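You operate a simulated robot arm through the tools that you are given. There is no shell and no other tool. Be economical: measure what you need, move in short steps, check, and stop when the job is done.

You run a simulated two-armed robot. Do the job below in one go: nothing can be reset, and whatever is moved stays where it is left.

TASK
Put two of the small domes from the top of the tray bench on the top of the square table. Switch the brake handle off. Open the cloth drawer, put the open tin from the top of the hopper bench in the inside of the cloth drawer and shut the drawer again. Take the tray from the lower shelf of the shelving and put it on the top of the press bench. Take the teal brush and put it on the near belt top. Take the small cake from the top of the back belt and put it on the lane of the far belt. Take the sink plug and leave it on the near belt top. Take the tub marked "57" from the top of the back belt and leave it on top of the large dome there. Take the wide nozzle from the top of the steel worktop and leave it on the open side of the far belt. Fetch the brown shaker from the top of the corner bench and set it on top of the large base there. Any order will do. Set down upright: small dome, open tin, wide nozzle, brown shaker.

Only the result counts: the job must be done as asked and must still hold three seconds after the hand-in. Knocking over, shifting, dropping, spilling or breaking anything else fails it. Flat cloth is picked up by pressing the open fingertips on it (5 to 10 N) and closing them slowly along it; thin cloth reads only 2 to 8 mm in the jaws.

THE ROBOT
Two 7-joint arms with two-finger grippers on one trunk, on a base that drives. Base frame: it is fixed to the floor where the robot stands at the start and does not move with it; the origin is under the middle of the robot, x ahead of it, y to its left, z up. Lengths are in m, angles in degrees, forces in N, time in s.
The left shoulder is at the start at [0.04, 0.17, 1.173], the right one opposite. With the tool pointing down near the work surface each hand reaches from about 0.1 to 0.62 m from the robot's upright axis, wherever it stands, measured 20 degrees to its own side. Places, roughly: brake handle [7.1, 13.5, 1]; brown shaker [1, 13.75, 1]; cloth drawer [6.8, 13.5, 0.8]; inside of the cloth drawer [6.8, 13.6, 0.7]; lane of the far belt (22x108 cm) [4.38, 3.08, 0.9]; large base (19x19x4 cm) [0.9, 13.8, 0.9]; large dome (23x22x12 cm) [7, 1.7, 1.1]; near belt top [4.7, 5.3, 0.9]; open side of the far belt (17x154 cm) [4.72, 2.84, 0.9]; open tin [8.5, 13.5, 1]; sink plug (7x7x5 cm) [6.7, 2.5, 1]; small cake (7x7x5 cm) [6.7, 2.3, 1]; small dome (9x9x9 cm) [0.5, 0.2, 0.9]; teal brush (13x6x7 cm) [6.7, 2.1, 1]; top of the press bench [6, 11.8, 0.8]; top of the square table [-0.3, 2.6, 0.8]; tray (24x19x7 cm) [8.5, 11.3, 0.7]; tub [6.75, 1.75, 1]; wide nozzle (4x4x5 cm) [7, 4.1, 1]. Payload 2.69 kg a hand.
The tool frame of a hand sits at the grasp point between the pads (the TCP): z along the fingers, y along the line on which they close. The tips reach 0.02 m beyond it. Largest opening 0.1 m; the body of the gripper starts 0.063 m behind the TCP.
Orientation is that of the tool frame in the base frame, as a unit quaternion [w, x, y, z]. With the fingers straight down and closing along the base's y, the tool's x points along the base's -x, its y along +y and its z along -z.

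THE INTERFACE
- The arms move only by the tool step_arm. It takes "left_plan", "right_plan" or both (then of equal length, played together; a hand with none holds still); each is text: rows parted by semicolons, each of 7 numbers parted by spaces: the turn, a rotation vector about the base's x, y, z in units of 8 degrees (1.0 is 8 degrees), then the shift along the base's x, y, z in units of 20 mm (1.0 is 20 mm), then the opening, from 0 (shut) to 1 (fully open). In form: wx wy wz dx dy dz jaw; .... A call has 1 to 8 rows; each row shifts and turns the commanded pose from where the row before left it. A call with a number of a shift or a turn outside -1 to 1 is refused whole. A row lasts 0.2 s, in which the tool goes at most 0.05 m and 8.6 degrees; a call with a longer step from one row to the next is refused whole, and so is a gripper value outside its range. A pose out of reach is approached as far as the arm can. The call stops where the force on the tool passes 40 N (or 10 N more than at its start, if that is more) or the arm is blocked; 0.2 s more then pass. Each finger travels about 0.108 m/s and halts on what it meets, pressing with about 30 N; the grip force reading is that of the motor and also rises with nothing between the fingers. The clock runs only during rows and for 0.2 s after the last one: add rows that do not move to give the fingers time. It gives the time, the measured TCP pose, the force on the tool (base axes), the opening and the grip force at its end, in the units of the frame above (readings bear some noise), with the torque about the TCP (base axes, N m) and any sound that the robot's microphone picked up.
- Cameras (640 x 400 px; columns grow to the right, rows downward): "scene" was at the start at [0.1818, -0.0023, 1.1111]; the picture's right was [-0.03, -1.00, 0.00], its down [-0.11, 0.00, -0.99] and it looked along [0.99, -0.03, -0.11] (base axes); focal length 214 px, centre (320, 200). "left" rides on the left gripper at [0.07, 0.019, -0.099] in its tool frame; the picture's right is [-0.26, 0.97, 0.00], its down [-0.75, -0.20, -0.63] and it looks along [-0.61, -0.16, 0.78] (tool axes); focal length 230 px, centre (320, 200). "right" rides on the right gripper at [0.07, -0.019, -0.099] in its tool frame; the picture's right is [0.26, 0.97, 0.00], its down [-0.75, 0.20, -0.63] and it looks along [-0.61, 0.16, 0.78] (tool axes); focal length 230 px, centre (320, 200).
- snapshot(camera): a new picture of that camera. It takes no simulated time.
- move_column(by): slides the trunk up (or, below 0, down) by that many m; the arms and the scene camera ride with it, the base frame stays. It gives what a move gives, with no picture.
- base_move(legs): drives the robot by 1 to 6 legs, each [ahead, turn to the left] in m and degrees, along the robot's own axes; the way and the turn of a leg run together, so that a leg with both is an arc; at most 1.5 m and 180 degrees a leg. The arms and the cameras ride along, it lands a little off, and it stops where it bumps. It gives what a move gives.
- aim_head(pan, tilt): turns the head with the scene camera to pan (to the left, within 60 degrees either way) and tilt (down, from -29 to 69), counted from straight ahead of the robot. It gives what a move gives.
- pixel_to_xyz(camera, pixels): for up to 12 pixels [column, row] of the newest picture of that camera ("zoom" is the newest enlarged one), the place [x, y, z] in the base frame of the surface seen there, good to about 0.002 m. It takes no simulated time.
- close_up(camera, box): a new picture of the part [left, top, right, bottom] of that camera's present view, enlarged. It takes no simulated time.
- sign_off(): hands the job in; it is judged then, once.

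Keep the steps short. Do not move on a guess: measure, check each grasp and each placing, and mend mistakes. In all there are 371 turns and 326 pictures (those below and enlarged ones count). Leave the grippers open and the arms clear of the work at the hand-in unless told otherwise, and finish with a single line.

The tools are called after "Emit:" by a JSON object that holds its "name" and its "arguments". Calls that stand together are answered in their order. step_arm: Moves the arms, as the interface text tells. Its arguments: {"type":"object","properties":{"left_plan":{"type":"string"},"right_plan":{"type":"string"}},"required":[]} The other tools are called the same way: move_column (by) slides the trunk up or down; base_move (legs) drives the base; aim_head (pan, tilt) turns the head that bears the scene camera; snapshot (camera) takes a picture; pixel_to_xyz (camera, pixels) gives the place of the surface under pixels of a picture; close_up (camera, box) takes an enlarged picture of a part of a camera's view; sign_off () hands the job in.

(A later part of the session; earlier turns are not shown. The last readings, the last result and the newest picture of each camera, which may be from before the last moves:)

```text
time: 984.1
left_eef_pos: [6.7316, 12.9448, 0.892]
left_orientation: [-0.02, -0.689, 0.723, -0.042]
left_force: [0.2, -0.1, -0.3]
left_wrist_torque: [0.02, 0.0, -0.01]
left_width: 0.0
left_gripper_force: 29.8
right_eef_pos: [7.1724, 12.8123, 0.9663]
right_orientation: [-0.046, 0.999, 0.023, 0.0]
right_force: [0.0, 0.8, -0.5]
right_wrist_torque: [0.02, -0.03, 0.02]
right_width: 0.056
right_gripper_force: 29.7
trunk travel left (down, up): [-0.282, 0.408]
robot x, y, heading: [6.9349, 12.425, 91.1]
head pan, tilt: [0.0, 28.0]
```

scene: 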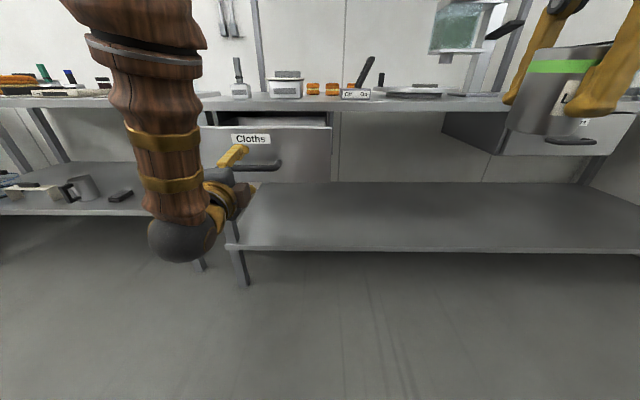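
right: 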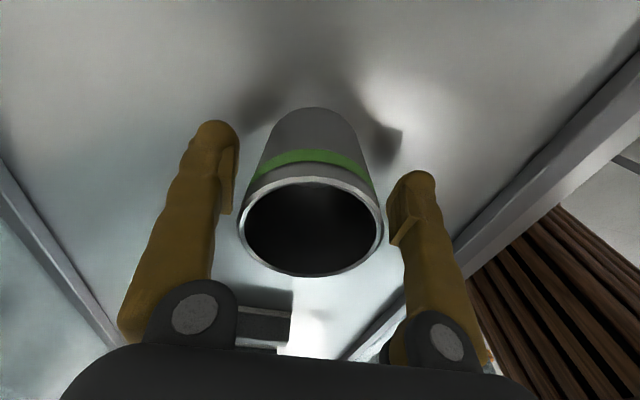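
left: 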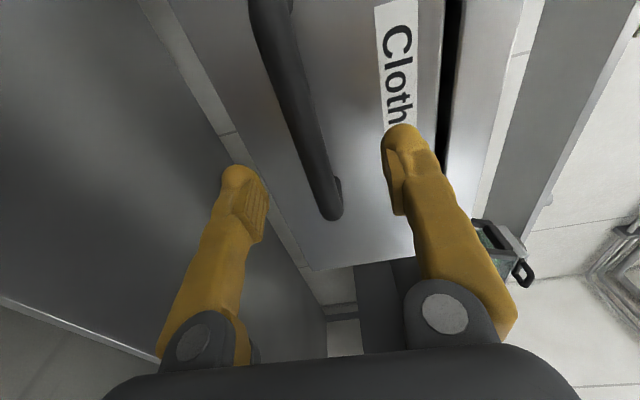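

Left fist is pointing down. Level the tin, raise the trunk 0.2 so everything clears the drawer, and shift the robot left.

Emit:
{"name": "step_arm", "arguments": {"left_plan": "-0.15 0 0 0 0.5 1 0;-0.15 0 0 0 0.5 1 0;0 0 0 0 0.5 1 0;0 0 0 0 0.5 1 0;0 0 0 0 0 1 0", "right_plan": "-0.33 0 0 0 0.8 0.3 0.35;-0.33 0 0 0 0.8 0.3 0.35;0 0 0 0 0.8 0.3 0.35;0 0 0 0 0.8 0 0.35;0 0 0 0 0 0 0.35"}}

Emit:
{"name": "move_column", "arguments": {"by": 0.2}}

Emit:
{"name": "base_move", "arguments": {"legs": [[0.12, 0], [0, 90], [0.27, 0], [0, -90]]}}

Emit:
{"name": "snapshot", "arguments": {"camera": "scene"}}

```text
time: 985.3
left_eef_pos: [6.7328, 12.9848, 0.9932]
left_orientation: [-0.035, -0.687, 0.724, -0.057]
left_force: [-0.2, 0.6, 0.4]
left_wrist_torque: [0.0, 0.0, 0.0]
left_width: 0.0
left_gripper_force: 29.6
right_eef_pos: [7.1726, 12.8743, 0.9869]
right_orientation: [0.001, 1.0, 0.024, -0.002]
right_force: [0.9, 0.1, -0.4]
right_wrist_torque: [0.04, -0.02, 0.01]
right_width: 0.0559
right_gripper_force: 29.9
trunk travel left (down, up): [-0.282, 0.408]
robot x, y, heading: [6.9342, 12.427, 91.2]
head pan, tilt: [0.0, 28.0]
```

```text
time: 986.3
left_eef_pos: [6.7338, 12.9647, 1.0874]
left_orientation: [-0.026, -0.687, 0.724, -0.049]
left_force: [-0.4, -1.1, 0.8]
left_wrist_torque: [0.11, -0.02, 0.02]
left_width: 0.0
left_gripper_force: 29.9
right_eef_pos: [7.1723, 12.8532, 1.0763]
right_orientation: [-0.009, 1.0, 0.024, -0.002]
right_force: [0.4, -2.2, 0.3]
right_wrist_torque: [0.12, -0.02, 0.0]
right_width: 0.0561
right_gripper_force: 30.1
trunk travel left (down, up): [-0.362, 0.328]
robot x, y, heading: [6.9416, 12.4274, 91.0]
head pan, tilt: [0.0, 28.0]
stopped: the arm was blocked; the commanded pose is now the measured one
```

```text
time: 997.0
left_eef_pos: [6.4738, 13.0775, 1.082]
left_orientation: [-0.029, -0.685, 0.726, -0.051]
left_force: [0.4, -0.6, 0.0]
left_wrist_torque: [-0.01, -0.02, -0.03]
left_width: 0.0
left_gripper_force: 29.3
right_eef_pos: [6.9106, 12.9642, 1.0731]
right_orientation: [-0.007, 1.0, 0.021, -0.002]
right_force: [0.4, 0.7, -1.2]
right_wrist_torque: [0.01, 0.01, 0.03]
right_width: 0.0559
right_gripper_force: 30.0
trunk travel left (down, up): [-0.362, 0.328]
robot x, y, heading: [6.6626, 12.5357, 90.7]
head pan, tilt: [0.0, 28.0]
```

```text
111 pictures are left
```

scene: 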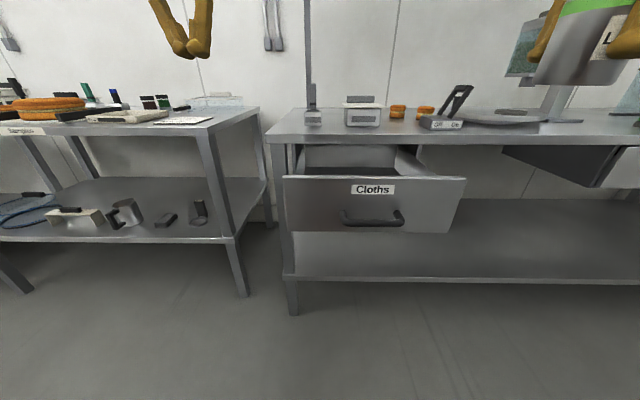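

Approach 0.15 m and look into the drawer from above.

Emit:
{"name": "base_move", "arguments": {"legs": [[0.14, 0]]}}

Emit:
{"name": "move_column", "arguments": {"by": 0.12}}

Emit:
{"name": "aim_head", "arguments": {"pan": -10, "tilt": 48}}

Emit:
{"name": "snapshot", "arguments": {"camera": "scene"}}

```text
time: 998.4
left_eef_pos: [6.4721, 13.2109, 1.0865]
left_orientation: [-0.027, -0.685, 0.727, -0.048]
left_force: [-0.7, 1.2, -1.3]
left_wrist_torque: [-0.09, -0.02, -0.02]
left_width: 0.0002
left_gripper_force: 29.2
right_eef_pos: [6.9093, 13.0944, 1.0761]
right_orientation: [-0.011, 1.0, 0.02, -0.002]
right_force: [-0.9, 0.1, -1.1]
right_wrist_torque: [-0.13, 0.02, 0.01]
right_width: 0.0559
right_gripper_force: 30.0
trunk travel left (down, up): [-0.362, 0.328]
robot x, y, heading: [6.6615, 12.6748, 90.6]
head pan, tilt: [0.0, 28.0]
```

```text
time: 999.9
left_eef_pos: [6.4718, 13.1881, 1.2184]
left_orientation: [-0.02, -0.685, 0.727, -0.04]
left_force: [0.7, 1.3, -0.5]
left_wrist_torque: [0.01, -0.01, 0.03]
left_width: 0.0001
left_gripper_force: 29.1
right_eef_pos: [6.9084, 13.0722, 1.2047]
right_orientation: [-0.021, 1.0, 0.02, -0.002]
right_force: [0.0, 0.5, -0.1]
right_wrist_torque: [-0.02, 0.01, 0.02]
right_width: 0.0561
right_gripper_force: 29.8
trunk travel left (down, up): [-0.482, 0.208]
robot x, y, heading: [6.6623, 12.6774, 90.8]
head pan, tilt: [0.0, 28.0]
```

```text
time: 1000.7
left_eef_pos: [6.4725, 13.1873, 1.2206]
left_orientation: [-0.02, -0.685, 0.727, -0.04]
left_force: [0.1, 0.0, -0.2]
left_wrist_torque: [-0.01, 0.02, 0.0]
left_width: 0.0001
left_gripper_force: 29.3
right_eef_pos: [6.9099, 13.0729, 1.2049]
right_orientation: [-0.022, 1.0, 0.021, -0.002]
right_force: [-0.2, 0.6, -0.1]
right_wrist_torque: [-0.02, -0.01, -0.02]
right_width: 0.056
right_gripper_force: 30.0
trunk travel left (down, up): [-0.482, 0.208]
robot x, y, heading: [6.6626, 12.6736, 90.7]
head pan, tilt: [-10.0, 48.0]
```

```text
110 pictures are left
```

scene: 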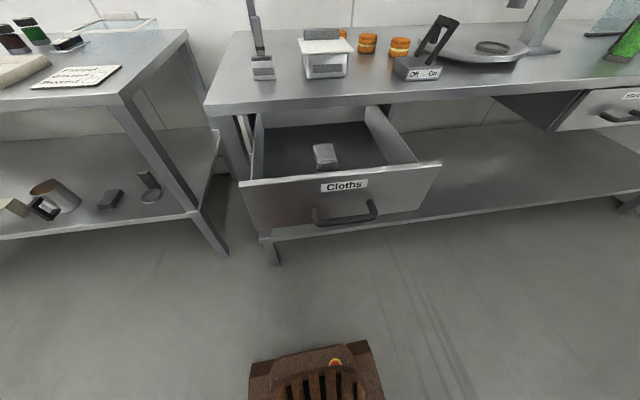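

Inside is a small grey item at (325,155). Measure free floor.

Emit:
{"name": "close_up", "arguments": {"camera": "scene", "box": [230, 90, 450, 220]}}

Emit:
{"name": "pixel_to_xyz", "arguments": {"camera": "scene", "pixels": [[325, 150], [315, 160], [337, 158], [325, 168], [365, 155], [350, 160], [385, 160], [365, 135], [425, 166], [370, 105], [345, 105], [260, 170]]}}

```text
2.91 times, centred on (340, 155) of scene
```

zoom: 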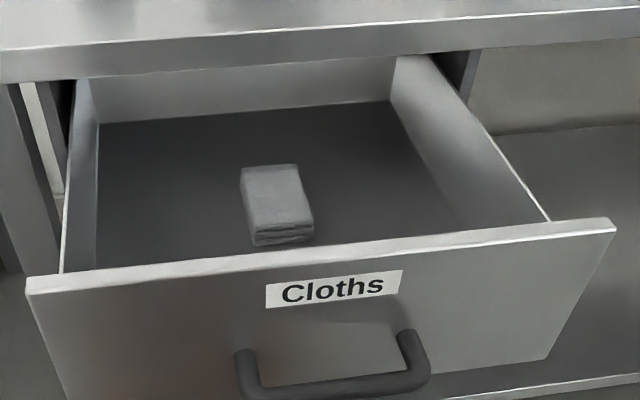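

```text
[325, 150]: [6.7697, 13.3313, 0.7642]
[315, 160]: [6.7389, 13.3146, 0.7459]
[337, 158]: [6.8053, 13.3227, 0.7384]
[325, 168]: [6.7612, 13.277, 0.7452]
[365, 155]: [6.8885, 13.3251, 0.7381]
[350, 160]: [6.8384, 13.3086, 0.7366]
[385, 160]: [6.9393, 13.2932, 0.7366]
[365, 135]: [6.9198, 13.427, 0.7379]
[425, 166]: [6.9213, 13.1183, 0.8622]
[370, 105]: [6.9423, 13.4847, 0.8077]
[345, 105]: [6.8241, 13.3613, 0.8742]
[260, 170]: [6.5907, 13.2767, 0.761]
```

Drawer floor z=0.737, cloth at x 6.74–6.80. Target tin (6.868, 13.275), hand yawed back so the camera faces the robot. Rotate and move above.

Emit:
{"name": "step_arm", "arguments": {"right_plan": "-0.3 0 -1 0 0.5 0 0.35;0 0 -1 0 0.5 0 0.35;0 0 -1 0 0.5 0 0.35;0 0 -1 0 0.8 0 0.35;0 0 -1 -0.5 0.8 0 0.35;0 0 -1 -0.5 0.8 0 0.35;0 0 -1 -0.5 0.8 0 0.35;0 0 -1 -0.5 0.8 0 0.35"}}

Emit:
{"name": "step_arm", "arguments": {"right_plan": "0 0 -1 0 1 -0.3 0.35;0 0 -1 0 1 -0.3 0.35;0 0 -1 0 1 -0.3 0.35;0 0 -0.3 0 1 -0.3 0.35;0 0 0 0 1 -0.5 0.35;0 0 0 0 0 -0.5 0.35;0 0 0 0 0 0 0.35"}}

Emit:
{"name": "snapshot", "arguments": {"camera": "scene"}}

```text
time: 1002.5
left_eef_pos: [6.4726, 13.1893, 1.2179]
left_orientation: [-0.02, -0.685, 0.727, -0.04]
left_force: [-0.9, -0.6, -0.3]
left_wrist_torque: [0.0, -0.01, 0.01]
left_width: 0.0
left_gripper_force: 29.6
right_eef_pos: [6.8693, 13.1837, 1.2037]
right_orientation: [-0.002, 0.858, -0.514, 0.002]
right_force: [0.1, 0.3, -0.9]
right_wrist_torque: [-0.02, 0.01, -0.02]
right_width: 0.0559
right_gripper_force: 29.4
trunk travel left (down, up): [-0.482, 0.208]
robot x, y, heading: [6.663, 12.6744, 90.8]
head pan, tilt: [-10.0, 48.0]
```

```text
time: 1003.6
left_eef_pos: [6.4724, 13.1638, 1.2307]
left_orientation: [-0.012, -0.685, 0.728, -0.032]
left_force: [-0.3, -1.5, 0.0]
left_wrist_torque: [0.11, -0.04, -0.02]
left_width: 0.0
left_gripper_force: 29.8
right_eef_pos: [6.8679, 13.2512, 1.1903]
right_orientation: [-0.009, 0.718, -0.696, -0.006]
right_force: [-0.6, -1.0, -0.8]
right_wrist_torque: [0.14, -0.06, -0.02]
right_width: 0.0562
right_gripper_force: 29.8
trunk travel left (down, up): [-0.482, 0.208]
robot x, y, heading: [6.662, 12.6721, 90.9]
head pan, tilt: [-10.0, 48.0]
stopped in row 5 (right hand): the arm was blocked; the commanded pose is now the measured one
```

```text
108 pictures are left
```

scene: 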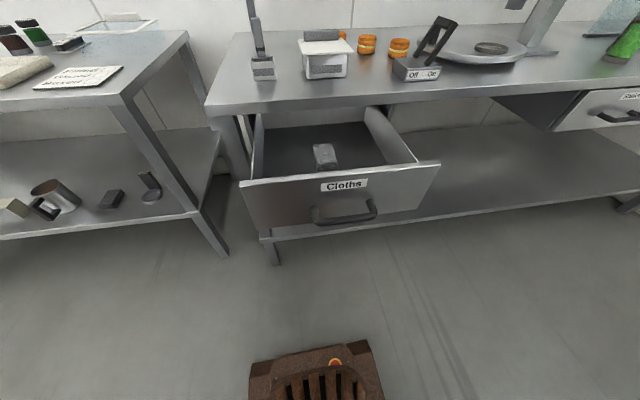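

Move the base 6 cm closer, pull the left hand back, then lower.

Emit:
{"name": "base_move", "arguments": {"legs": [[0.06, 0]]}}

Emit:
{"name": "step_arm", "arguments": {"left_plan": "0 0 0 0 -0.8 0 0;0 0 0 0 -0.8 0 0;0 0 0 0 -0.8 0 0;0 0 0 0 -0.8 0 0;0 0 0 0 -0.5 0 0;0 0 0 0 0 0 0", "right_plan": "0 0 0 0 0 -0.8 0.35;0 0 0 0 0 -0.8 0.35;0 0 0 0 0 -0.8 0.35;0 0 0 0 0 -0.8 0.35;0 0 0 0 0 -0.8 0.35;0 0 0 0 0 0 0.35"}}

Emit:
{"name": "move_column", "arguments": {"by": -0.15}}

Emit:
{"name": "snapshot", "arguments": {"camera": "scene"}}

```text
time: 1005.0
left_eef_pos: [6.4696, 13.1832, 1.2482]
left_orientation: [0.001, -0.686, 0.728, -0.019]
left_force: [-0.4, -0.5, 1.2]
left_wrist_torque: [0.1, -0.03, 0.0]
left_width: 0.0
left_gripper_force: 29.3
right_eef_pos: [6.8655, 13.2737, 1.2115]
right_orientation: [-0.023, 0.719, -0.695, -0.018]
right_force: [-0.8, -1.0, -1.0]
right_wrist_torque: [0.15, -0.07, 0.0]
right_width: 0.056
right_gripper_force: 30.0
trunk travel left (down, up): [-0.482, 0.208]
robot x, y, heading: [6.6612, 12.7334, 91.0]
head pan, tilt: [-10.0, 48.0]
stopped in leg 1: the robot was blocked; the commanded pose is now the measured one
```

```text
time: 1006.4
left_eef_pos: [6.4688, 13.1177, 1.2436]
left_orientation: [-0.002, -0.686, 0.728, -0.02]
left_force: [-0.1, 0.4, 0.2]
left_wrist_torque: [0.0, -0.02, 0.01]
left_width: 0.0002
left_gripper_force: 29.1
right_eef_pos: [6.8667, 13.2808, 1.1267]
right_orientation: [-0.019, 0.719, -0.695, -0.016]
right_force: [-0.1, 0.5, -0.3]
right_wrist_torque: [0.01, 0.01, -0.01]
right_width: 0.0562
right_gripper_force: 30.0
trunk travel left (down, up): [-0.482, 0.208]
robot x, y, heading: [6.661, 12.7362, 90.8]
head pan, tilt: [-10.0, 48.0]
```

```text
time: 1008.1
left_eef_pos: [6.4696, 13.1174, 1.0945]
left_orientation: [-0.003, -0.686, 0.727, -0.02]
left_force: [-0.1, -0.1, 0.2]
left_wrist_torque: [0.03, -0.03, 0.04]
left_width: 0.0001
left_gripper_force: 30.1
right_eef_pos: [6.867, 13.2806, 0.9784]
right_orientation: [-0.02, 0.719, -0.694, -0.016]
right_force: [-0.7, 0.1, -0.8]
right_wrist_torque: [-0.02, -0.01, 0.02]
right_width: 0.0561
right_gripper_force: 29.6
trunk travel left (down, up): [-0.332, 0.358]
robot x, y, heading: [6.66, 12.7339, 90.8]
head pan, tilt: [-10.0, 48.0]
```

```text
107 pictures are left
```

scene: 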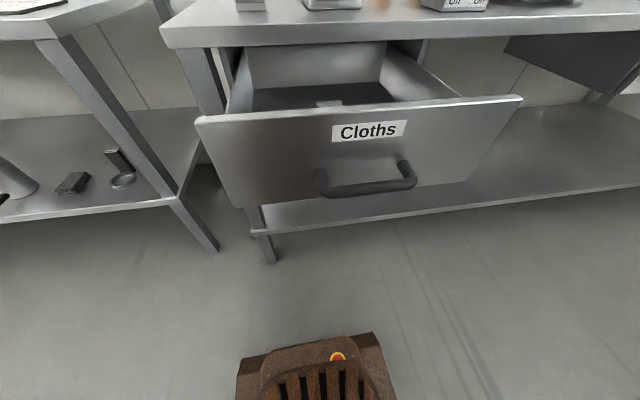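

Level the tin and check with the wrist view before entering the drawer.

Emit:
{"name": "step_arm", "arguments": {"right_plan": "-0.37 0 0 0 -0.2 0 0.35;0 0 0 0 0 -0.5 0.35;0 0 0 0 0 -0.5 0.35;0 0 0 0 0 0 0.35"}}

Emit:
{"name": "snapshot", "arguments": {"camera": "right"}}

Emit:
{"name": "aim_head", "arguments": {"pan": -15, "tilt": 35}}

Emit:
{"name": "snapshot", "arguments": {"camera": "scene"}}

```text
time: 1009.1
left_eef_pos: [6.47, 13.1172, 1.0946]
left_orientation: [-0.002, -0.686, 0.728, -0.021]
left_force: [0.1, 0.2, -0.6]
left_wrist_torque: [-0.02, 0.02, -0.01]
left_width: 0.0
left_gripper_force: 28.9
right_eef_pos: [6.8673, 13.2776, 0.958]
right_orientation: [0.001, 0.719, -0.695, 0.002]
right_force: [0.0, 0.5, -1.4]
right_wrist_torque: [0.01, 0.02, 0.0]
right_width: 0.0559
right_gripper_force: 29.7
trunk travel left (down, up): [-0.332, 0.358]
robot x, y, heading: [6.659, 12.7345, 91.0]
head pan, tilt: [-10.0, 48.0]
```

```text
106 pictures are left
```

right: 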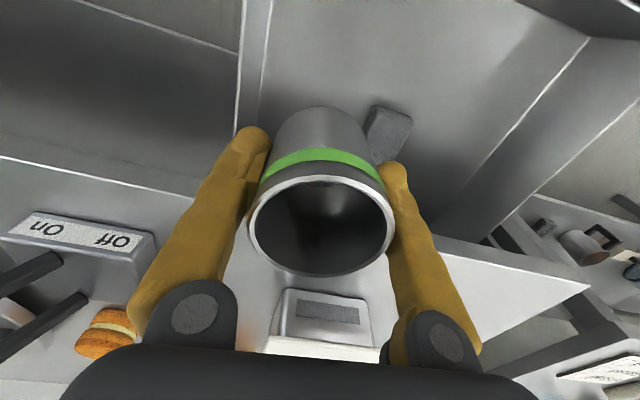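

```text
time: 1009.9
left_eef_pos: [6.4698, 13.1173, 1.0956]
left_orientation: [-0.003, -0.686, 0.728, -0.021]
left_force: [-0.8, 1.1, -0.3]
left_wrist_torque: [0.0, -0.01, -0.01]
left_width: 0.0002
left_gripper_force: 29.1
right_eef_pos: [6.8674, 13.2769, 0.9587]
right_orientation: [0.0, 0.719, -0.695, 0.002]
right_force: [0.2, 0.2, -0.5]
right_wrist_torque: [-0.01, -0.01, -0.01]
right_width: 0.0563
right_gripper_force: 29.7
trunk travel left (down, up): [-0.332, 0.358]
robot x, y, heading: [6.6608, 12.7349, 91.0]
head pan, tilt: [-15.0, 35.0]
```

```text
105 pictures are left
```

scene: 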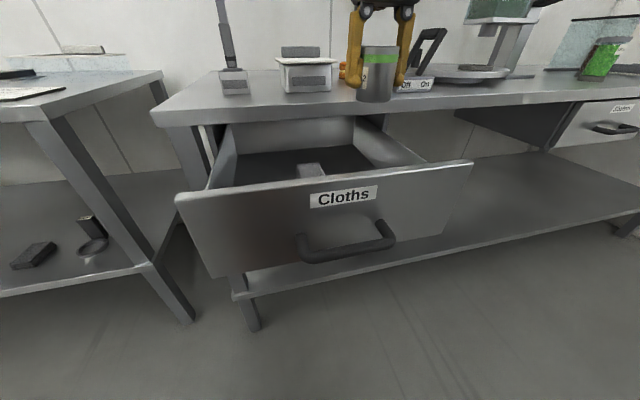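

Lower 0.1 via the trunk and look.

Emit:
{"name": "move_column", "arguments": {"by": -0.1}}

Emit:
{"name": "snapshot", "arguments": {"camera": "right"}}

Emit:
{"name": "snapshot", "arguments": {"camera": "scene"}}

```text
time: 1011.2
left_eef_pos: [6.4688, 13.1176, 0.9951]
left_orientation: [-0.001, -0.685, 0.728, -0.021]
left_force: [-0.8, -0.4, -0.5]
left_wrist_torque: [0.02, 0.04, -0.01]
left_width: 0.0001
left_gripper_force: 29.5
right_eef_pos: [6.8667, 13.2764, 0.8575]
right_orientation: [0.0, 0.72, -0.694, 0.003]
right_force: [0.5, 0.4, -0.1]
right_wrist_torque: [0.05, -0.02, 0.02]
right_width: 0.056
right_gripper_force: 30.4
trunk travel left (down, up): [-0.232, 0.458]
robot x, y, heading: [6.6614, 12.733, 90.9]
head pan, tilt: [-15.0, 35.0]
```

```text
104 pictures are left
```

right: 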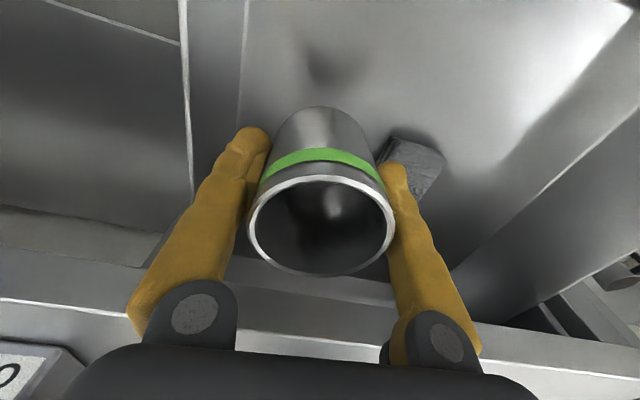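

```text
103 pictures are left
```

scene: 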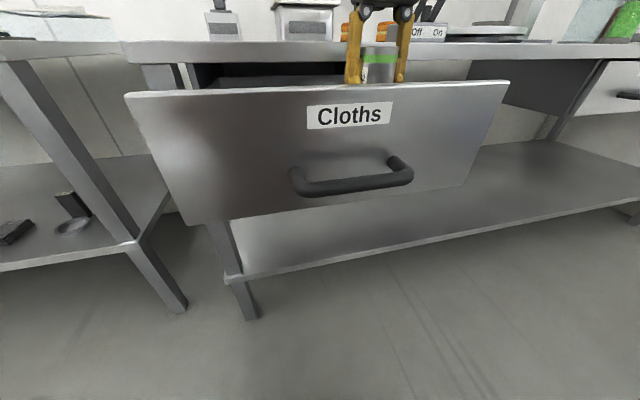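

Shift 8 mm away from the cloth and lower.

Emit:
{"name": "step_arm", "arguments": {"right_plan": "0 0 0 0.4 0 0 0.35;0 0 0 0 0 -0.8 0.35;0 0 0 0 0 -0.8 0.35;0 0 0 0 0 -0.8 0.35;0 0 0 0 0 -0.7 0.35;0 0 0 0 0 -0.4 0.35;0 0 0 0 0 0 0.35"}}

```text
time: 1012.8
left_eef_pos: [6.4704, 13.1161, 0.9942]
left_orientation: [-0.003, -0.686, 0.727, -0.02]
left_force: [-0.6, 0.2, 0.0]
left_wrist_torque: [-0.06, -0.04, 0.01]
left_width: 0.0
left_gripper_force: 29.9
right_eef_pos: [6.8739, 13.2759, 0.7863]
right_orientation: [0.001, 0.72, -0.694, 0.003]
right_force: [0.6, 0.4, -0.3]
right_wrist_torque: [0.0, -0.01, 0.01]
right_width: 0.0559
right_gripper_force: 29.5
trunk travel left (down, up): [-0.232, 0.458]
robot x, y, heading: [6.6585, 12.7326, 91.1]
head pan, tilt: [-15.0, 35.0]
```

Emit:
{"name": "step_arm", "arguments": {"right_plan": "0 0 0 0 0 -0.3 0.35;0 0 0 0 0 -0.2 0.35;0 0 0 0 0 -0.2 0.35;0 0 0 0 0 0 0.35"}}

```text
time: 1013.8
left_eef_pos: [6.4686, 13.1158, 0.9959]
left_orientation: [-0.001, -0.686, 0.727, -0.02]
left_force: [0.6, 0.5, 0.8]
left_wrist_torque: [-0.02, 0.02, 0.0]
left_width: 0.0
left_gripper_force: 30.1
right_eef_pos: [6.8748, 13.2765, 0.777]
right_orientation: [-0.004, 0.719, -0.695, 0.0]
right_force: [0.2, 1.6, 29.8]
right_wrist_torque: [-0.17, 0.15, -0.01]
right_width: 0.0561
right_gripper_force: 30.2
trunk travel left (down, up): [-0.232, 0.458]
robot x, y, heading: [6.6594, 12.734, 90.8]
head pan, tilt: [-15.0, 35.0]
```

Contact. Ease, release, and rise straight up.

Emit:
{"name": "step_arm", "arguments": {"right_plan": "0 0 0 0 0 0.12 0.35;0 0 0 0 0 0 0.6;0 0 0 0 0 0 0.75;0 0 0 0 0 0 0.75;0 0 0 0 0 1 0.75;0 0 0 0 0 1 0.75;0 0 0 0 0 1 0.75;0 0 0 0 0 1 0.75"}}

Emit:
{"name": "snapshot", "arguments": {"camera": "right"}}

```text
time: 1015.6
left_eef_pos: [6.4699, 13.1169, 0.9951]
left_orientation: [-0.003, -0.686, 0.727, -0.02]
left_force: [-0.1, -0.3, -0.8]
left_wrist_torque: [0.01, 0.02, 0.02]
left_width: 0.0
left_gripper_force: 29.5
right_eef_pos: [6.8748, 13.2759, 0.8566]
right_orientation: [-0.001, 0.719, -0.695, 0.003]
right_force: [-0.3, -0.3, 0.3]
right_wrist_torque: [-0.01, 0.0, -0.02]
right_width: 0.0752
right_gripper_force: 0.0
trunk travel left (down, up): [-0.232, 0.458]
robot x, y, heading: [6.6614, 12.7353, 91.0]
head pan, tilt: [-15.0, 35.0]
```

```text
102 pictures are left
```

right: 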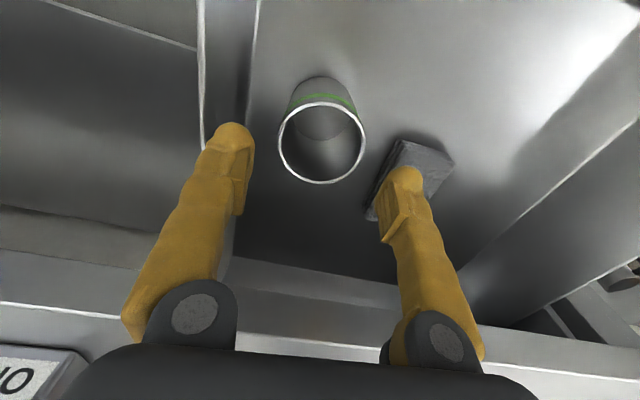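

Tin stands inside next to the cloth. Raise out of the drawer and back off.

Emit:
{"name": "move_column", "arguments": {"by": 0.18}}

Emit:
{"name": "base_move", "arguments": {"legs": [[-0.22, 0]]}}

Emit:
{"name": "snapshot", "arguments": {"camera": "scene"}}

```text
time: 1017.6
left_eef_pos: [6.4697, 13.1173, 1.1744]
left_orientation: [-0.002, -0.686, 0.727, -0.02]
left_force: [0.0, -0.7, -0.6]
left_wrist_torque: [-0.04, 0.0, 0.01]
left_width: 0.0
left_gripper_force: 29.8
right_eef_pos: [6.8755, 13.2776, 1.0355]
right_orientation: [0.0, 0.72, -0.694, 0.003]
right_force: [0.2, 0.2, 0.2]
right_wrist_torque: [0.02, -0.02, -0.02]
right_width: 0.0752
right_gripper_force: 0.0
trunk travel left (down, up): [-0.412, 0.278]
robot x, y, heading: [6.6624, 12.7321, 91.2]
head pan, tilt: [-15.0, 35.0]
```

```text
time: 1019.3
left_eef_pos: [6.4724, 12.8936, 1.1752]
left_orientation: [-0.003, -0.687, 0.726, -0.019]
left_force: [0.2, -0.9, -0.6]
left_wrist_torque: [0.01, 0.01, -0.01]
left_width: 0.0002
left_gripper_force: 29.1
right_eef_pos: [6.8774, 13.0533, 1.0374]
right_orientation: [-0.001, 0.72, -0.694, 0.002]
right_force: [1.4, 0.6, 0.4]
right_wrist_torque: [0.06, 0.01, -0.04]
right_width: 0.0752
right_gripper_force: 0.0
trunk travel left (down, up): [-0.412, 0.278]
robot x, y, heading: [6.6628, 12.5115, 90.9]
head pan, tilt: [-15.0, 35.0]
```

```text
101 pictures are left
```

scene: 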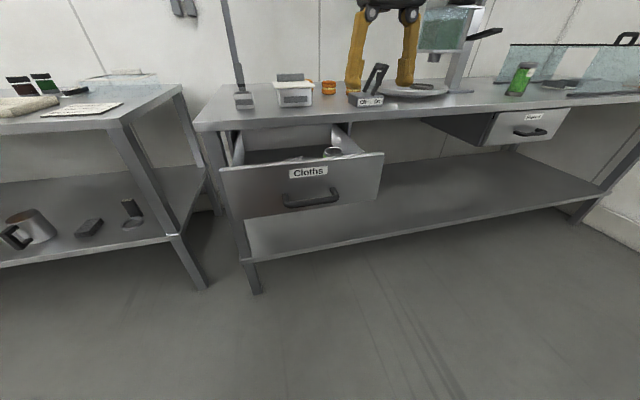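

Close the right hand and pitch it forward ~50° for pushing.

Emit:
{"name": "step_arm", "arguments": {"right_plan": "1 0 0 0 -0.5 -0.3 0.3;1 0 0 0 -0.5 -0.3 0;1 0 0 -0.3 -0.5 -0.3 0;1 0 0 -0.3 0 -0.3 0;1 0 0 -0.3 0 -0.3 0;1 0 0 0 0 -0.3 0;0.3 0 0 0 0 0 0;0 0 0 0 0 0 0"}}

Emit:
{"name": "move_column", "arguments": {"by": -0.16}}

Emit:
{"name": "snapshot", "arguments": {"camera": "scene"}}

```text
time: 1021.1
left_eef_pos: [6.4715, 12.8753, 1.1799]
left_orientation: [0.003, -0.687, 0.727, -0.014]
left_force: [0.1, 0.2, 0.6]
left_wrist_torque: [0.0, 0.01, -0.01]
left_width: 0.0
left_gripper_force: 29.9
right_eef_pos: [6.8611, 13.0075, 1.0067]
right_orientation: [-0.312, 0.649, -0.627, -0.299]
right_force: [-0.3, 0.0, 0.8]
right_wrist_torque: [-0.04, -0.01, -0.01]
right_width: 0.0002
right_gripper_force: 28.6
trunk travel left (down, up): [-0.412, 0.278]
robot x, y, heading: [6.6673, 12.5116, 91.0]
head pan, tilt: [-15.0, 35.0]
```

```text
time: 1022.9
left_eef_pos: [6.4728, 12.8751, 1.0206]
left_orientation: [0.003, -0.686, 0.728, -0.014]
left_force: [-0.3, -0.6, -0.2]
left_wrist_torque: [0.01, 0.0, 0.03]
left_width: 0.0001
left_gripper_force: 29.8
right_eef_pos: [6.8587, 13.0074, 0.8481]
right_orientation: [-0.312, 0.649, -0.627, -0.298]
right_force: [0.3, -0.7, -0.5]
right_wrist_torque: [-0.03, -0.02, -0.03]
right_width: 0.0
right_gripper_force: 30.3
trunk travel left (down, up): [-0.252, 0.438]
robot x, y, heading: [6.6639, 12.5094, 91.0]
head pan, tilt: [-15.0, 35.0]
```

```text
100 pictures are left
```

scene: 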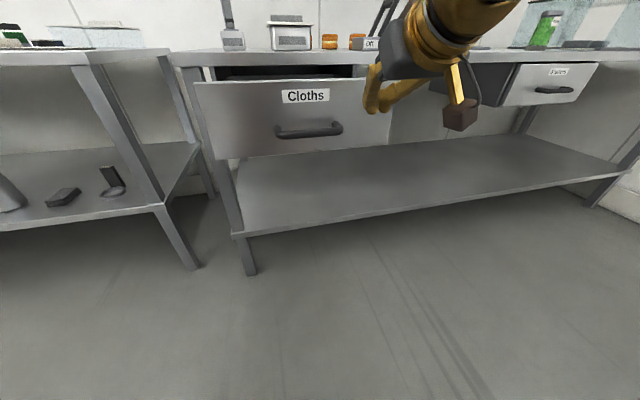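

Lower 2 cm, then push by driving forward.

Emit:
{"name": "step_arm", "arguments": {"right_plan": "0 0 0 0.2 0 -0.6 0;0 0 0 0.2 0 -0.6 0;0 0 0 0 0 0 0"}}

Emit:
{"name": "base_move", "arguments": {"legs": [[0.28, 0]]}}

Emit:
{"name": "snapshot", "arguments": {"camera": "scene"}}

```text
time: 1023.7
left_eef_pos: [6.4726, 12.8752, 1.0206]
left_orientation: [0.004, -0.686, 0.727, -0.014]
left_force: [0.2, -0.5, -0.3]
left_wrist_torque: [-0.01, 0.01, -0.01]
left_width: 0.0001
left_gripper_force: 30.3
right_eef_pos: [6.8668, 13.0094, 0.823]
right_orientation: [-0.312, 0.649, -0.627, -0.298]
right_force: [0.7, -0.2, 0.0]
right_wrist_torque: [0.0, 0.0, -0.02]
right_width: 0.0001
right_gripper_force: 29.3
trunk travel left (down, up): [-0.252, 0.438]
robot x, y, heading: [6.6653, 12.5135, 91.1]
head pan, tilt: [-15.0, 35.0]
```

```text
time: 1025.6
left_eef_pos: [6.4678, 13.147, 1.02]
left_orientation: [0.003, -0.687, 0.726, -0.015]
left_force: [-0.8, 0.2, -0.4]
left_wrist_torque: [-0.02, -0.02, -0.01]
left_width: 0.0
left_gripper_force: 30.0
right_eef_pos: [6.8611, 13.2797, 0.8223]
right_orientation: [-0.312, 0.65, -0.626, -0.299]
right_force: [0.7, 0.4, 0.4]
right_wrist_torque: [-0.02, 0.02, 0.04]
right_width: 0.0001
right_gripper_force: 29.6
trunk travel left (down, up): [-0.252, 0.438]
robot x, y, heading: [6.6623, 12.7826, 91.1]
head pan, tilt: [-15.0, 35.0]
```

```text
99 pictures are left
```

scene: 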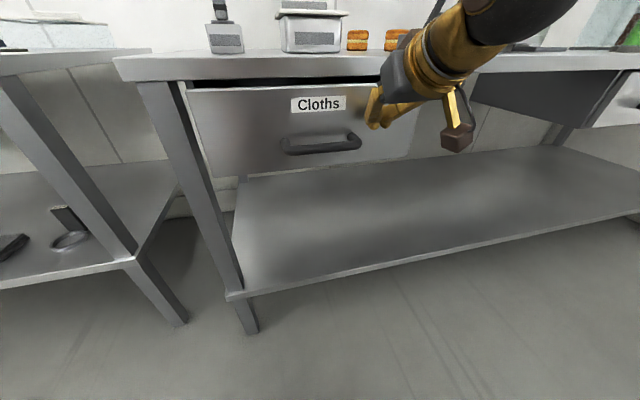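

Pushed in most of the way. Continue 6 cm, then finish.

Emit:
{"name": "base_move", "arguments": {"legs": [[0.06, 0]]}}

Emit:
{"name": "step_arm", "arguments": {"right_plan": "0 0 0 0 0.4 0 0;0 0 0 0 0.4 0 0;0 0 0 0 0.4 0 0;0 0 0 0 0 0 0"}}

Emit:
{"name": "snapshot", "arguments": {"camera": "scene"}}

```text
time: 1026.6
left_eef_pos: [6.4655, 13.1844, 1.0283]
left_orientation: [0.011, -0.687, 0.726, -0.007]
left_force: [0.9, 0.7, -0.4]
left_wrist_torque: [0.01, 0.03, 0.0]
left_width: 0.0001
left_gripper_force: 29.5
right_eef_pos: [6.8607, 13.3226, 0.8337]
right_orientation: [-0.318, 0.647, -0.622, -0.306]
right_force: [-0.7, 0.0, 0.8]
right_wrist_torque: [0.0, -0.01, 0.03]
right_width: 0.0
right_gripper_force: 29.4
trunk travel left (down, up): [-0.252, 0.438]
robot x, y, heading: [6.6573, 12.8427, 91.0]
head pan, tilt: [-15.0, 35.0]
```

```text
time: 1027.6
left_eef_pos: [6.4657, 13.183, 1.0284]
left_orientation: [0.011, -0.687, 0.726, -0.004]
left_force: [-0.2, -0.5, -0.4]
left_wrist_torque: [0.0, 0.04, 0.02]
left_width: 0.0
left_gripper_force: 29.2
right_eef_pos: [6.8606, 13.3439, 0.8355]
right_orientation: [-0.32, 0.646, -0.621, -0.307]
right_force: [-0.3, 0.9, 0.1]
right_wrist_torque: [0.0, 0.01, -0.01]
right_width: 0.0
right_gripper_force: 29.4
trunk travel left (down, up): [-0.252, 0.438]
robot x, y, heading: [6.6554, 12.8405, 91.5]
head pan, tilt: [-15.0, 35.0]
```

```text
98 pictures are left
```

scene: 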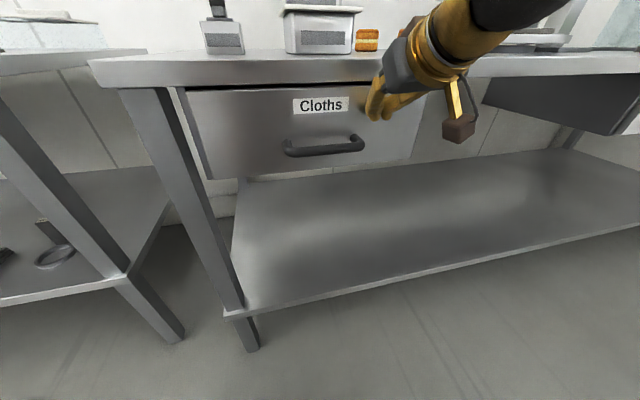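

Emit:
{"name": "pixel_to_xyz", "arguments": {"camera": "scene", "pixels": [[260, 120], [240, 160], [345, 120], [300, 165]]}}

Emit:
{"name": "step_arm", "arguments": {"right_plan": "0 0 0 0 0.4 0 0;0 0 0 0 0.4 0 0;0 0 0 0 0.4 0 0;0 0 0 0 0.3 0 0;0 0 0 0 0 0 0"}}

```text
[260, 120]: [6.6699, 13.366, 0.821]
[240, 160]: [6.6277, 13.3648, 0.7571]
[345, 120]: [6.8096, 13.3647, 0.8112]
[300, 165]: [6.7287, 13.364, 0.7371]
```

```text
time: 1028.4
left_eef_pos: [6.466, 13.168, 1.033]
left_orientation: [0.016, -0.687, 0.727, 0.0]
left_force: [-0.8, 1.7, 0.2]
left_wrist_torque: [-0.13, -0.05, 0.01]
left_width: 0.0
left_gripper_force: 29.3
right_eef_pos: [6.8602, 13.3452, 0.8351]
right_orientation: [-0.313, 0.65, -0.624, -0.301]
right_force: [0.3, -10.7, -3.1]
right_wrist_torque: [0.79, 0.03, 0.03]
right_width: 0.0003
right_gripper_force: 30.2
trunk travel left (down, up): [-0.252, 0.438]
robot x, y, heading: [6.6581, 12.8438, 91.2]
head pan, tilt: [-15.0, 35.0]
stopped in row 4 (right hand): the force on the tool passed its limit at 41 N (the readings are from after the stop); the commanded pose is now the measured one
```

Drawer face is back at y=13.365 and at its stop: shut. Retract, back off, and return the right hand to pointing down.

Emit:
{"name": "step_arm", "arguments": {"right_plan": "0 0 0 0 -0.8 0.2 0;0 0 0 0 -0.8 0.2 0;0 0 0 0 -0.8 0.2 0;0 0 0 0 0 0 0"}}

Emit:
{"name": "base_move", "arguments": {"legs": [[-0.3, 0]]}}

Emit:
{"name": "move_column", "arguments": {"by": 0.16}}

Emit:
{"name": "step_arm", "arguments": {"right_plan": "-1 0 0 0 0.3 0.5 0;-1 0 0 0 0.3 0.5 0;-1 0 0 0 0.3 0.5 0;-1 0 0 0 0.3 0.5 0;-1 0 0 0 0.3 0.5 0;-1 0 0 0 0.3 0.5 0;-0.4 0 0 0 0 0.5 0;0 0 0 0 0 0 0", "left_plan": "0 0 0 0 0.8 0 0;0 0 0 0 0.8 0 0;0 0 0 0 0.8 0 0;0 0 0 0 0.8 0 0;0 0 0 0 0.8 0 0;0 0 0 0 0 0 0.5;0 0 0 0 0 0 1;0 0 0 0 0 0 1"}}

```text
time: 1029.4
left_eef_pos: [6.4653, 13.1758, 1.0305]
left_orientation: [0.014, -0.687, 0.726, -0.002]
left_force: [-0.9, -0.9, -0.5]
left_wrist_torque: [0.03, -0.03, 0.03]
left_width: 0.0
left_gripper_force: 29.6
right_eef_pos: [6.8585, 13.3081, 0.8438]
right_orientation: [-0.314, 0.649, -0.625, -0.3]
right_force: [-0.4, -0.4, 0.1]
right_wrist_torque: [0.04, 0.0, 0.0]
right_width: 0.0
right_gripper_force: 29.4
trunk travel left (down, up): [-0.252, 0.438]
robot x, y, heading: [6.6595, 12.8421, 91.4]
head pan, tilt: [-15.0, 35.0]
```

```text
time: 1031.5
left_eef_pos: [6.4694, 12.877, 1.0294]
left_orientation: [0.013, -0.689, 0.725, -0.001]
left_force: [0.0, 0.0, 0.0]
left_wrist_torque: [0.02, 0.02, -0.01]
left_width: 0.0001
left_gripper_force: 29.3
right_eef_pos: [6.8647, 13.0092, 0.8417]
right_orientation: [-0.312, 0.651, -0.624, -0.3]
right_force: [-0.8, -0.2, 0.2]
right_wrist_torque: [0.01, 0.01, 0.01]
right_width: 0.0
right_gripper_force: 29.7
trunk travel left (down, up): [-0.252, 0.438]
robot x, y, heading: [6.662, 12.5387, 91.4]
head pan, tilt: [-15.0, 35.0]
```

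```text
time: 1033.3
left_eef_pos: [6.4703, 12.8618, 1.1955]
left_orientation: [0.018, -0.689, 0.725, 0.005]
left_force: [-0.6, -0.4, -0.6]
left_wrist_torque: [0.01, -0.02, 0.0]
left_width: 0.0001
left_gripper_force: 30.2
right_eef_pos: [6.8651, 12.9974, 1.0085]
right_orientation: [-0.318, 0.648, -0.622, -0.305]
right_force: [-0.6, 0.5, -0.1]
right_wrist_torque: [0.01, 0.01, 0.04]
right_width: 0.0001
right_gripper_force: 29.4
trunk travel left (down, up): [-0.412, 0.278]
robot x, y, heading: [6.6611, 12.5404, 91.5]
head pan, tilt: [-15.0, 35.0]
```

```text
time: 1035.1
left_eef_pos: [6.4676, 12.9424, 1.1943]
left_orientation: [0.018, -0.689, 0.725, 0.004]
left_force: [1.0, -0.1, -0.1]
left_wrist_torque: [0.04, 0.04, -0.01]
left_width: 0.1001
left_gripper_force: 0.0
right_eef_pos: [6.8646, 13.0321, 1.0801]
right_orientation: [-0.005, 0.722, -0.692, -0.007]
right_force: [-0.3, 0.0, -0.3]
right_wrist_torque: [0.03, 0.0, 0.0]
right_width: 0.0001
right_gripper_force: 29.8
trunk travel left (down, up): [-0.412, 0.278]
robot x, y, heading: [6.665, 12.5417, 91.5]
head pan, tilt: [-15.0, 35.0]
```

Shift the robot 0.27 m right for the brake lever.

Emit:
{"name": "base_move", "arguments": {"legs": [[0, -91], [0.27, 0], [0, 90]]}}

Emit:
{"name": "move_column", "arguments": {"by": 0.12}}

Emit:
{"name": "aim_head", "arguments": {"pan": -5, "tilt": 35}}

Emit:
{"name": "snapshot", "arguments": {"camera": "scene"}}

```text
time: 1045.0
left_eef_pos: [6.7669, 12.9434, 1.1954]
left_orientation: [0.017, -0.663, 0.748, 0.003]
left_force: [0.1, 0.1, -0.1]
left_wrist_torque: [0.01, 0.03, 0.0]
left_width: 0.0999
left_gripper_force: 0.1
right_eef_pos: [7.1676, 13.0083, 1.0809]
right_orientation: [0.006, -0.697, 0.717, 0.007]
right_force: [0.7, 0.7, 0.5]
right_wrist_torque: [-0.01, 0.0, 0.01]
right_width: 0.0003
right_gripper_force: 29.8
trunk travel left (down, up): [-0.412, 0.278]
robot x, y, heading: [6.9413, 12.534, 87.2]
head pan, tilt: [-15.0, 35.0]
```

```text
time: 1046.5
left_eef_pos: [6.7658, 12.9253, 1.3198]
left_orientation: [0.022, -0.663, 0.748, 0.01]
left_force: [-0.3, -0.4, 0.1]
left_wrist_torque: [-0.02, -0.02, 0.01]
left_width: 0.0999
left_gripper_force: 0.0
right_eef_pos: [7.1659, 12.9898, 1.2079]
right_orientation: [0.012, -0.697, 0.717, 0.013]
right_force: [-0.8, 0.1, 0.1]
right_wrist_torque: [0.01, 0.0, 0.01]
right_width: 0.0002
right_gripper_force: 29.2
trunk travel left (down, up): [-0.532, 0.158]
robot x, y, heading: [6.9405, 12.5296, 87.3]
head pan, tilt: [-15.0, 35.0]
```

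```text
time: 1047.2
left_eef_pos: [6.7663, 12.9256, 1.3208]
left_orientation: [0.023, -0.663, 0.748, 0.01]
left_force: [-0.1, 0.2, 0.6]
left_wrist_torque: [0.03, 0.02, -0.02]
left_width: 0.1002
left_gripper_force: 0.1
right_eef_pos: [7.1666, 12.9909, 1.2076]
right_orientation: [0.012, -0.697, 0.717, 0.012]
right_force: [0.0, -0.4, 0.0]
right_wrist_torque: [0.01, 0.0, 0.0]
right_width: 0.0001
right_gripper_force: 29.4
trunk travel left (down, up): [-0.532, 0.158]
robot x, y, heading: [6.942, 12.5288, 87.2]
head pan, tilt: [-5.0, 35.0]
```

```text
97 pictures are left
```

scene: 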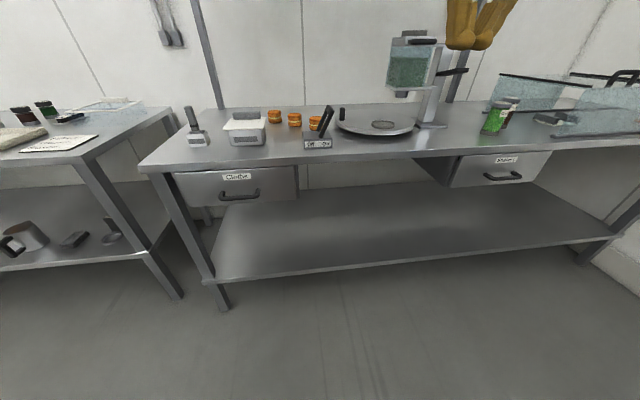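

The drawer is shut. Before reaching in, check the overhead shelf's position.

Emit:
{"name": "aim_head", "arguments": {"pan": -5, "tilt": 10}}

Emit:
{"name": "snapshot", "arguments": {"camera": "scene"}}

```text
time: 1048.1
left_eef_pos: [6.767, 12.9245, 1.3216]
left_orientation: [0.022, -0.663, 0.748, 0.01]
left_force: [-0.1, -0.3, -0.3]
left_wrist_torque: [0.02, 0.02, 0.04]
left_width: 0.1
left_gripper_force: 0.1
right_eef_pos: [7.1664, 12.991, 1.2088]
right_orientation: [0.011, -0.697, 0.717, 0.011]
right_force: [0.0, -0.4, -0.5]
right_wrist_torque: [0.05, -0.02, 0.02]
right_width: 0.0002
right_gripper_force: 29.4
trunk travel left (down, up): [-0.532, 0.158]
robot x, y, heading: [6.9386, 12.5333, 87.0]
head pan, tilt: [-5.0, 10.0]
```

```text
96 pictures are left
```

scene: 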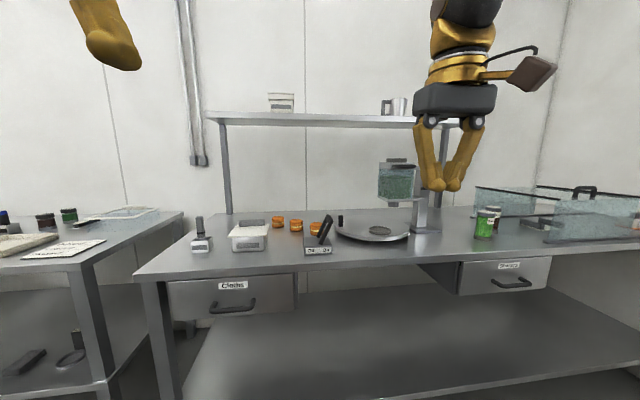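

Emit:
{"name": "pixel_to_xyz", "arguments": {"camera": "scene", "pixels": [[300, 117], [230, 125], [232, 205], [325, 222], [331, 218], [320, 240], [395, 190], [415, 205], [340, 220], [306, 250], [332, 250]]}}

Emit:
{"name": "close_up", "arguments": {"camera": "scene", "box": [270, 190, 430, 270]}}

```text
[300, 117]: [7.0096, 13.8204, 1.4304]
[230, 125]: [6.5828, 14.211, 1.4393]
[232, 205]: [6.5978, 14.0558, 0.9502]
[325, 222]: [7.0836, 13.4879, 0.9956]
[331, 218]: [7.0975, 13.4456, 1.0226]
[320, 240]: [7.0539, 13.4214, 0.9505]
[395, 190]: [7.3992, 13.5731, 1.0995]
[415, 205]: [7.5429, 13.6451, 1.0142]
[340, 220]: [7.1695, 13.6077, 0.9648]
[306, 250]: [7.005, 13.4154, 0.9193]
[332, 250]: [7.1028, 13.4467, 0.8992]
```

```text
4.00 times, centred on (350, 230) of scene
```

zoom: 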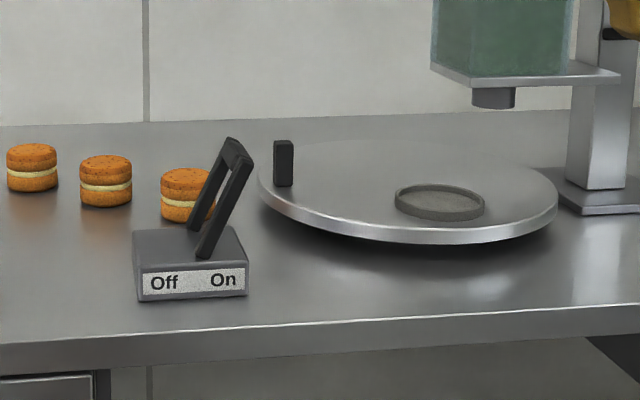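

Shelf is at y≥13.82; clear. Drive in 0.4 m.

Emit:
{"name": "base_move", "arguments": {"legs": [[0.4, 2]]}}

Emit:
{"name": "aim_head", "arguments": {"pan": -10, "tilt": 40}}

Emit:
{"name": "snapshot", "arguments": {"camera": "scene"}}

```text
time: 1050.6
left_eef_pos: [6.7613, 13.3219, 1.3199]
left_orientation: [0.023, -0.679, 0.734, 0.01]
left_force: [0.5, 0.3, -0.4]
left_wrist_torque: [-0.05, -0.04, 0.0]
left_width: 0.0998
left_gripper_force: 0.1
right_eef_pos: [7.1575, 13.4041, 1.2071]
right_orientation: [-0.012, 0.712, -0.702, -0.012]
right_force: [0.3, -0.2, 0.3]
right_wrist_torque: [-0.01, 0.01, 0.0]
right_width: 0.0
right_gripper_force: 29.5
trunk travel left (down, up): [-0.532, 0.158]
robot x, y, heading: [6.9549, 12.9356, 89.8]
head pan, tilt: [-5.0, 10.0]
```

```text
time: 1051.5
left_eef_pos: [6.7596, 13.2999, 1.3258]
left_orientation: [0.028, -0.678, 0.734, 0.016]
left_force: [-0.2, 0.7, -0.1]
left_wrist_torque: [-0.03, -0.01, 0.01]
left_width: 0.1003
left_gripper_force: 0.1
right_eef_pos: [7.1578, 13.3856, 1.2153]
right_orientation: [-0.017, 0.712, -0.702, -0.018]
right_force: [-0.9, -0.2, 0.1]
right_wrist_torque: [-0.04, 0.01, 0.02]
right_width: 0.0002
right_gripper_force: 29.9
trunk travel left (down, up): [-0.532, 0.158]
robot x, y, heading: [6.9513, 12.9343, 89.9]
head pan, tilt: [-10.0, 40.0]
```

```text
94 pictures are left
```

scene: 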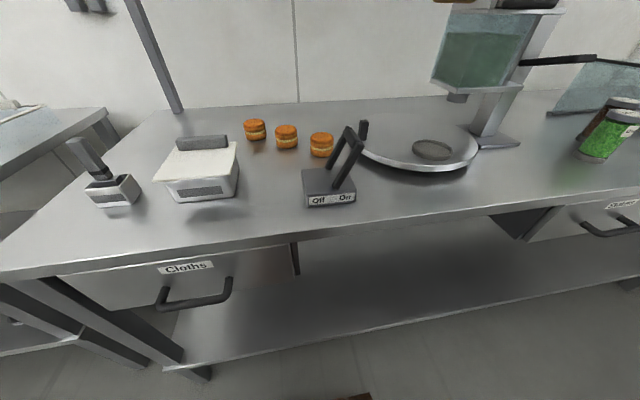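

Position the closed right fist to the right of the lever tip, then descend.

Emit:
{"name": "step_arm", "arguments": {"right_plan": "-0.35 0 0 0 0.9 0 0;0 0 0 0 0.9 -0.5 0;0 0 0 -0.2 0.9 -1 0;0 0 0 -0.2 0.9 -1 0;0 0 0 0 0.2 -1 0;0 0 0 0 0 -1 0;0 0 0 0 0 -1 0;0 0 0 0 0 0 0"}}

Emit:
{"name": "snapshot", "arguments": {"camera": "right"}}

Emit:
{"name": "snapshot", "arguments": {"camera": "scene"}}

```text
time: 1053.3
left_eef_pos: [6.76, 13.2991, 1.326]
left_orientation: [0.028, -0.679, 0.734, 0.016]
left_force: [0.5, -0.1, -0.5]
left_wrist_torque: [0.0, 0.0, 0.01]
left_width: 0.0999
left_gripper_force: 0.0
right_eef_pos: [7.1477, 13.4605, 1.1062]
right_orientation: [-0.001, 0.712, -0.702, -0.001]
right_force: [-0.5, -0.2, 0.6]
right_wrist_torque: [0.02, -0.01, 0.01]
right_width: 0.0
right_gripper_force: 29.7
trunk travel left (down, up): [-0.532, 0.158]
robot x, y, heading: [6.9519, 12.9357, 89.6]
head pan, tilt: [-10.0, 40.0]
```

```text
93 pictures are left
```

right: 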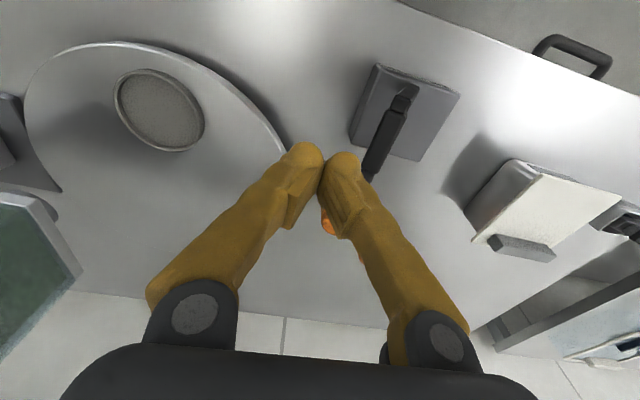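

```text
92 pictures are left
```

scene: 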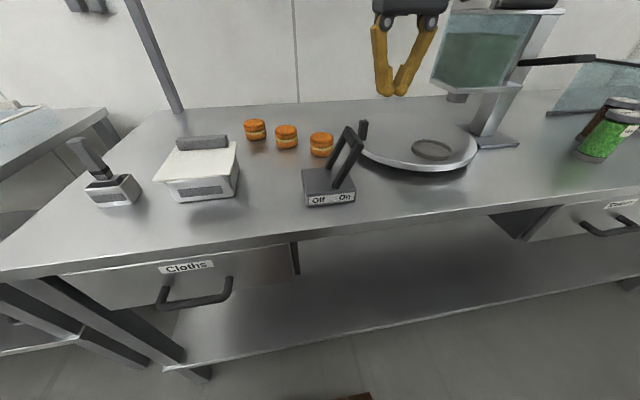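

Emit:
{"name": "pixel_to_xyz", "arguments": {"camera": "right", "pixels": [[375, 165], [385, 135], [402, 95], [370, 178], [395, 110], [405, 125]]}}

Emit:
{"name": "step_arm", "arguments": {"right_plan": "0 0 0 0 0 -1 0;0 0 0 0 0 -1 0;0 0 0 0 0 -1 0;0 0 0 0 0 -1 0;0 0 0 0 0 -1 0;0 0 0 0 0 0 0"}}

Emit:
{"name": "snapshot", "arguments": {"camera": "right"}}

```text
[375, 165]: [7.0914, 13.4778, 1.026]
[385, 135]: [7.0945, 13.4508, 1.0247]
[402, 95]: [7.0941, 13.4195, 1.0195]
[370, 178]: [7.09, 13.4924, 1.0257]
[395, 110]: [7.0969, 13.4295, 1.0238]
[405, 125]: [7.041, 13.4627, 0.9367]
```

```text
time: 1054.7
left_eef_pos: [6.7601, 13.2995, 1.325]
left_orientation: [0.029, -0.678, 0.734, 0.016]
left_force: [0.3, -0.3, 0.5]
left_wrist_torque: [0.01, -0.03, 0.01]
left_width: 0.1
left_gripper_force: 0.0
right_eef_pos: [7.1499, 13.4636, 1.0053]
right_orientation: [-0.001, 0.712, -0.702, -0.001]
right_force: [0.4, 0.3, 0.5]
right_wrist_torque: [-0.02, 0.02, -0.01]
right_width: 0.0
right_gripper_force: 29.7
trunk travel left (down, up): [-0.532, 0.158]
robot x, y, heading: [6.9501, 12.9337, 89.8]
head pan, tilt: [-10.0, 40.0]
```

```text
91 pictures are left
```

right: 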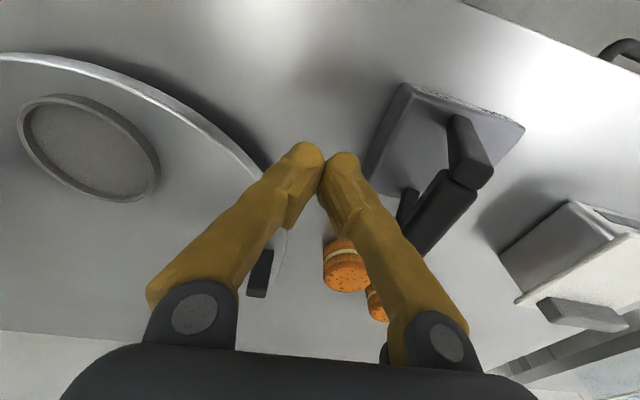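

Push the lever left in steps.

Emit:
{"name": "step_arm", "arguments": {"right_plan": "0 0 0 -0.8 0 0 0;0 0 0 -0.8 0 0 0;0 0 0 -0.8 0 0 0;0 0 0 -0.8 0 0 0;0 0 0 -0.8 0 0 0;0 0 0 0 0 0 0"}}

Emit:
{"name": "snapshot", "arguments": {"camera": "scene"}}

```text
time: 1056.1
left_eef_pos: [6.7608, 13.3009, 1.3269]
left_orientation: [0.029, -0.678, 0.734, 0.017]
left_force: [-0.5, -0.3, -0.7]
left_wrist_torque: [0.0, 0.03, -0.01]
left_width: 0.1003
left_gripper_force: 0.0
right_eef_pos: [7.0698, 13.4615, 1.0048]
right_orientation: [0.0, 0.712, -0.702, -0.001]
right_force: [0.2, -0.2, -0.1]
right_wrist_torque: [0.0, 0.0, -0.02]
right_width: 0.0001
right_gripper_force: 29.1
trunk travel left (down, up): [-0.532, 0.158]
robot x, y, heading: [6.9457, 12.9309, 89.7]
head pan, tilt: [-10.0, 40.0]
```

```text
90 pictures are left
```

scene: 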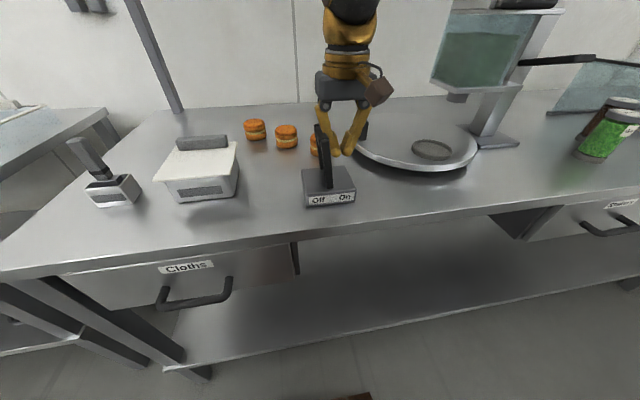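

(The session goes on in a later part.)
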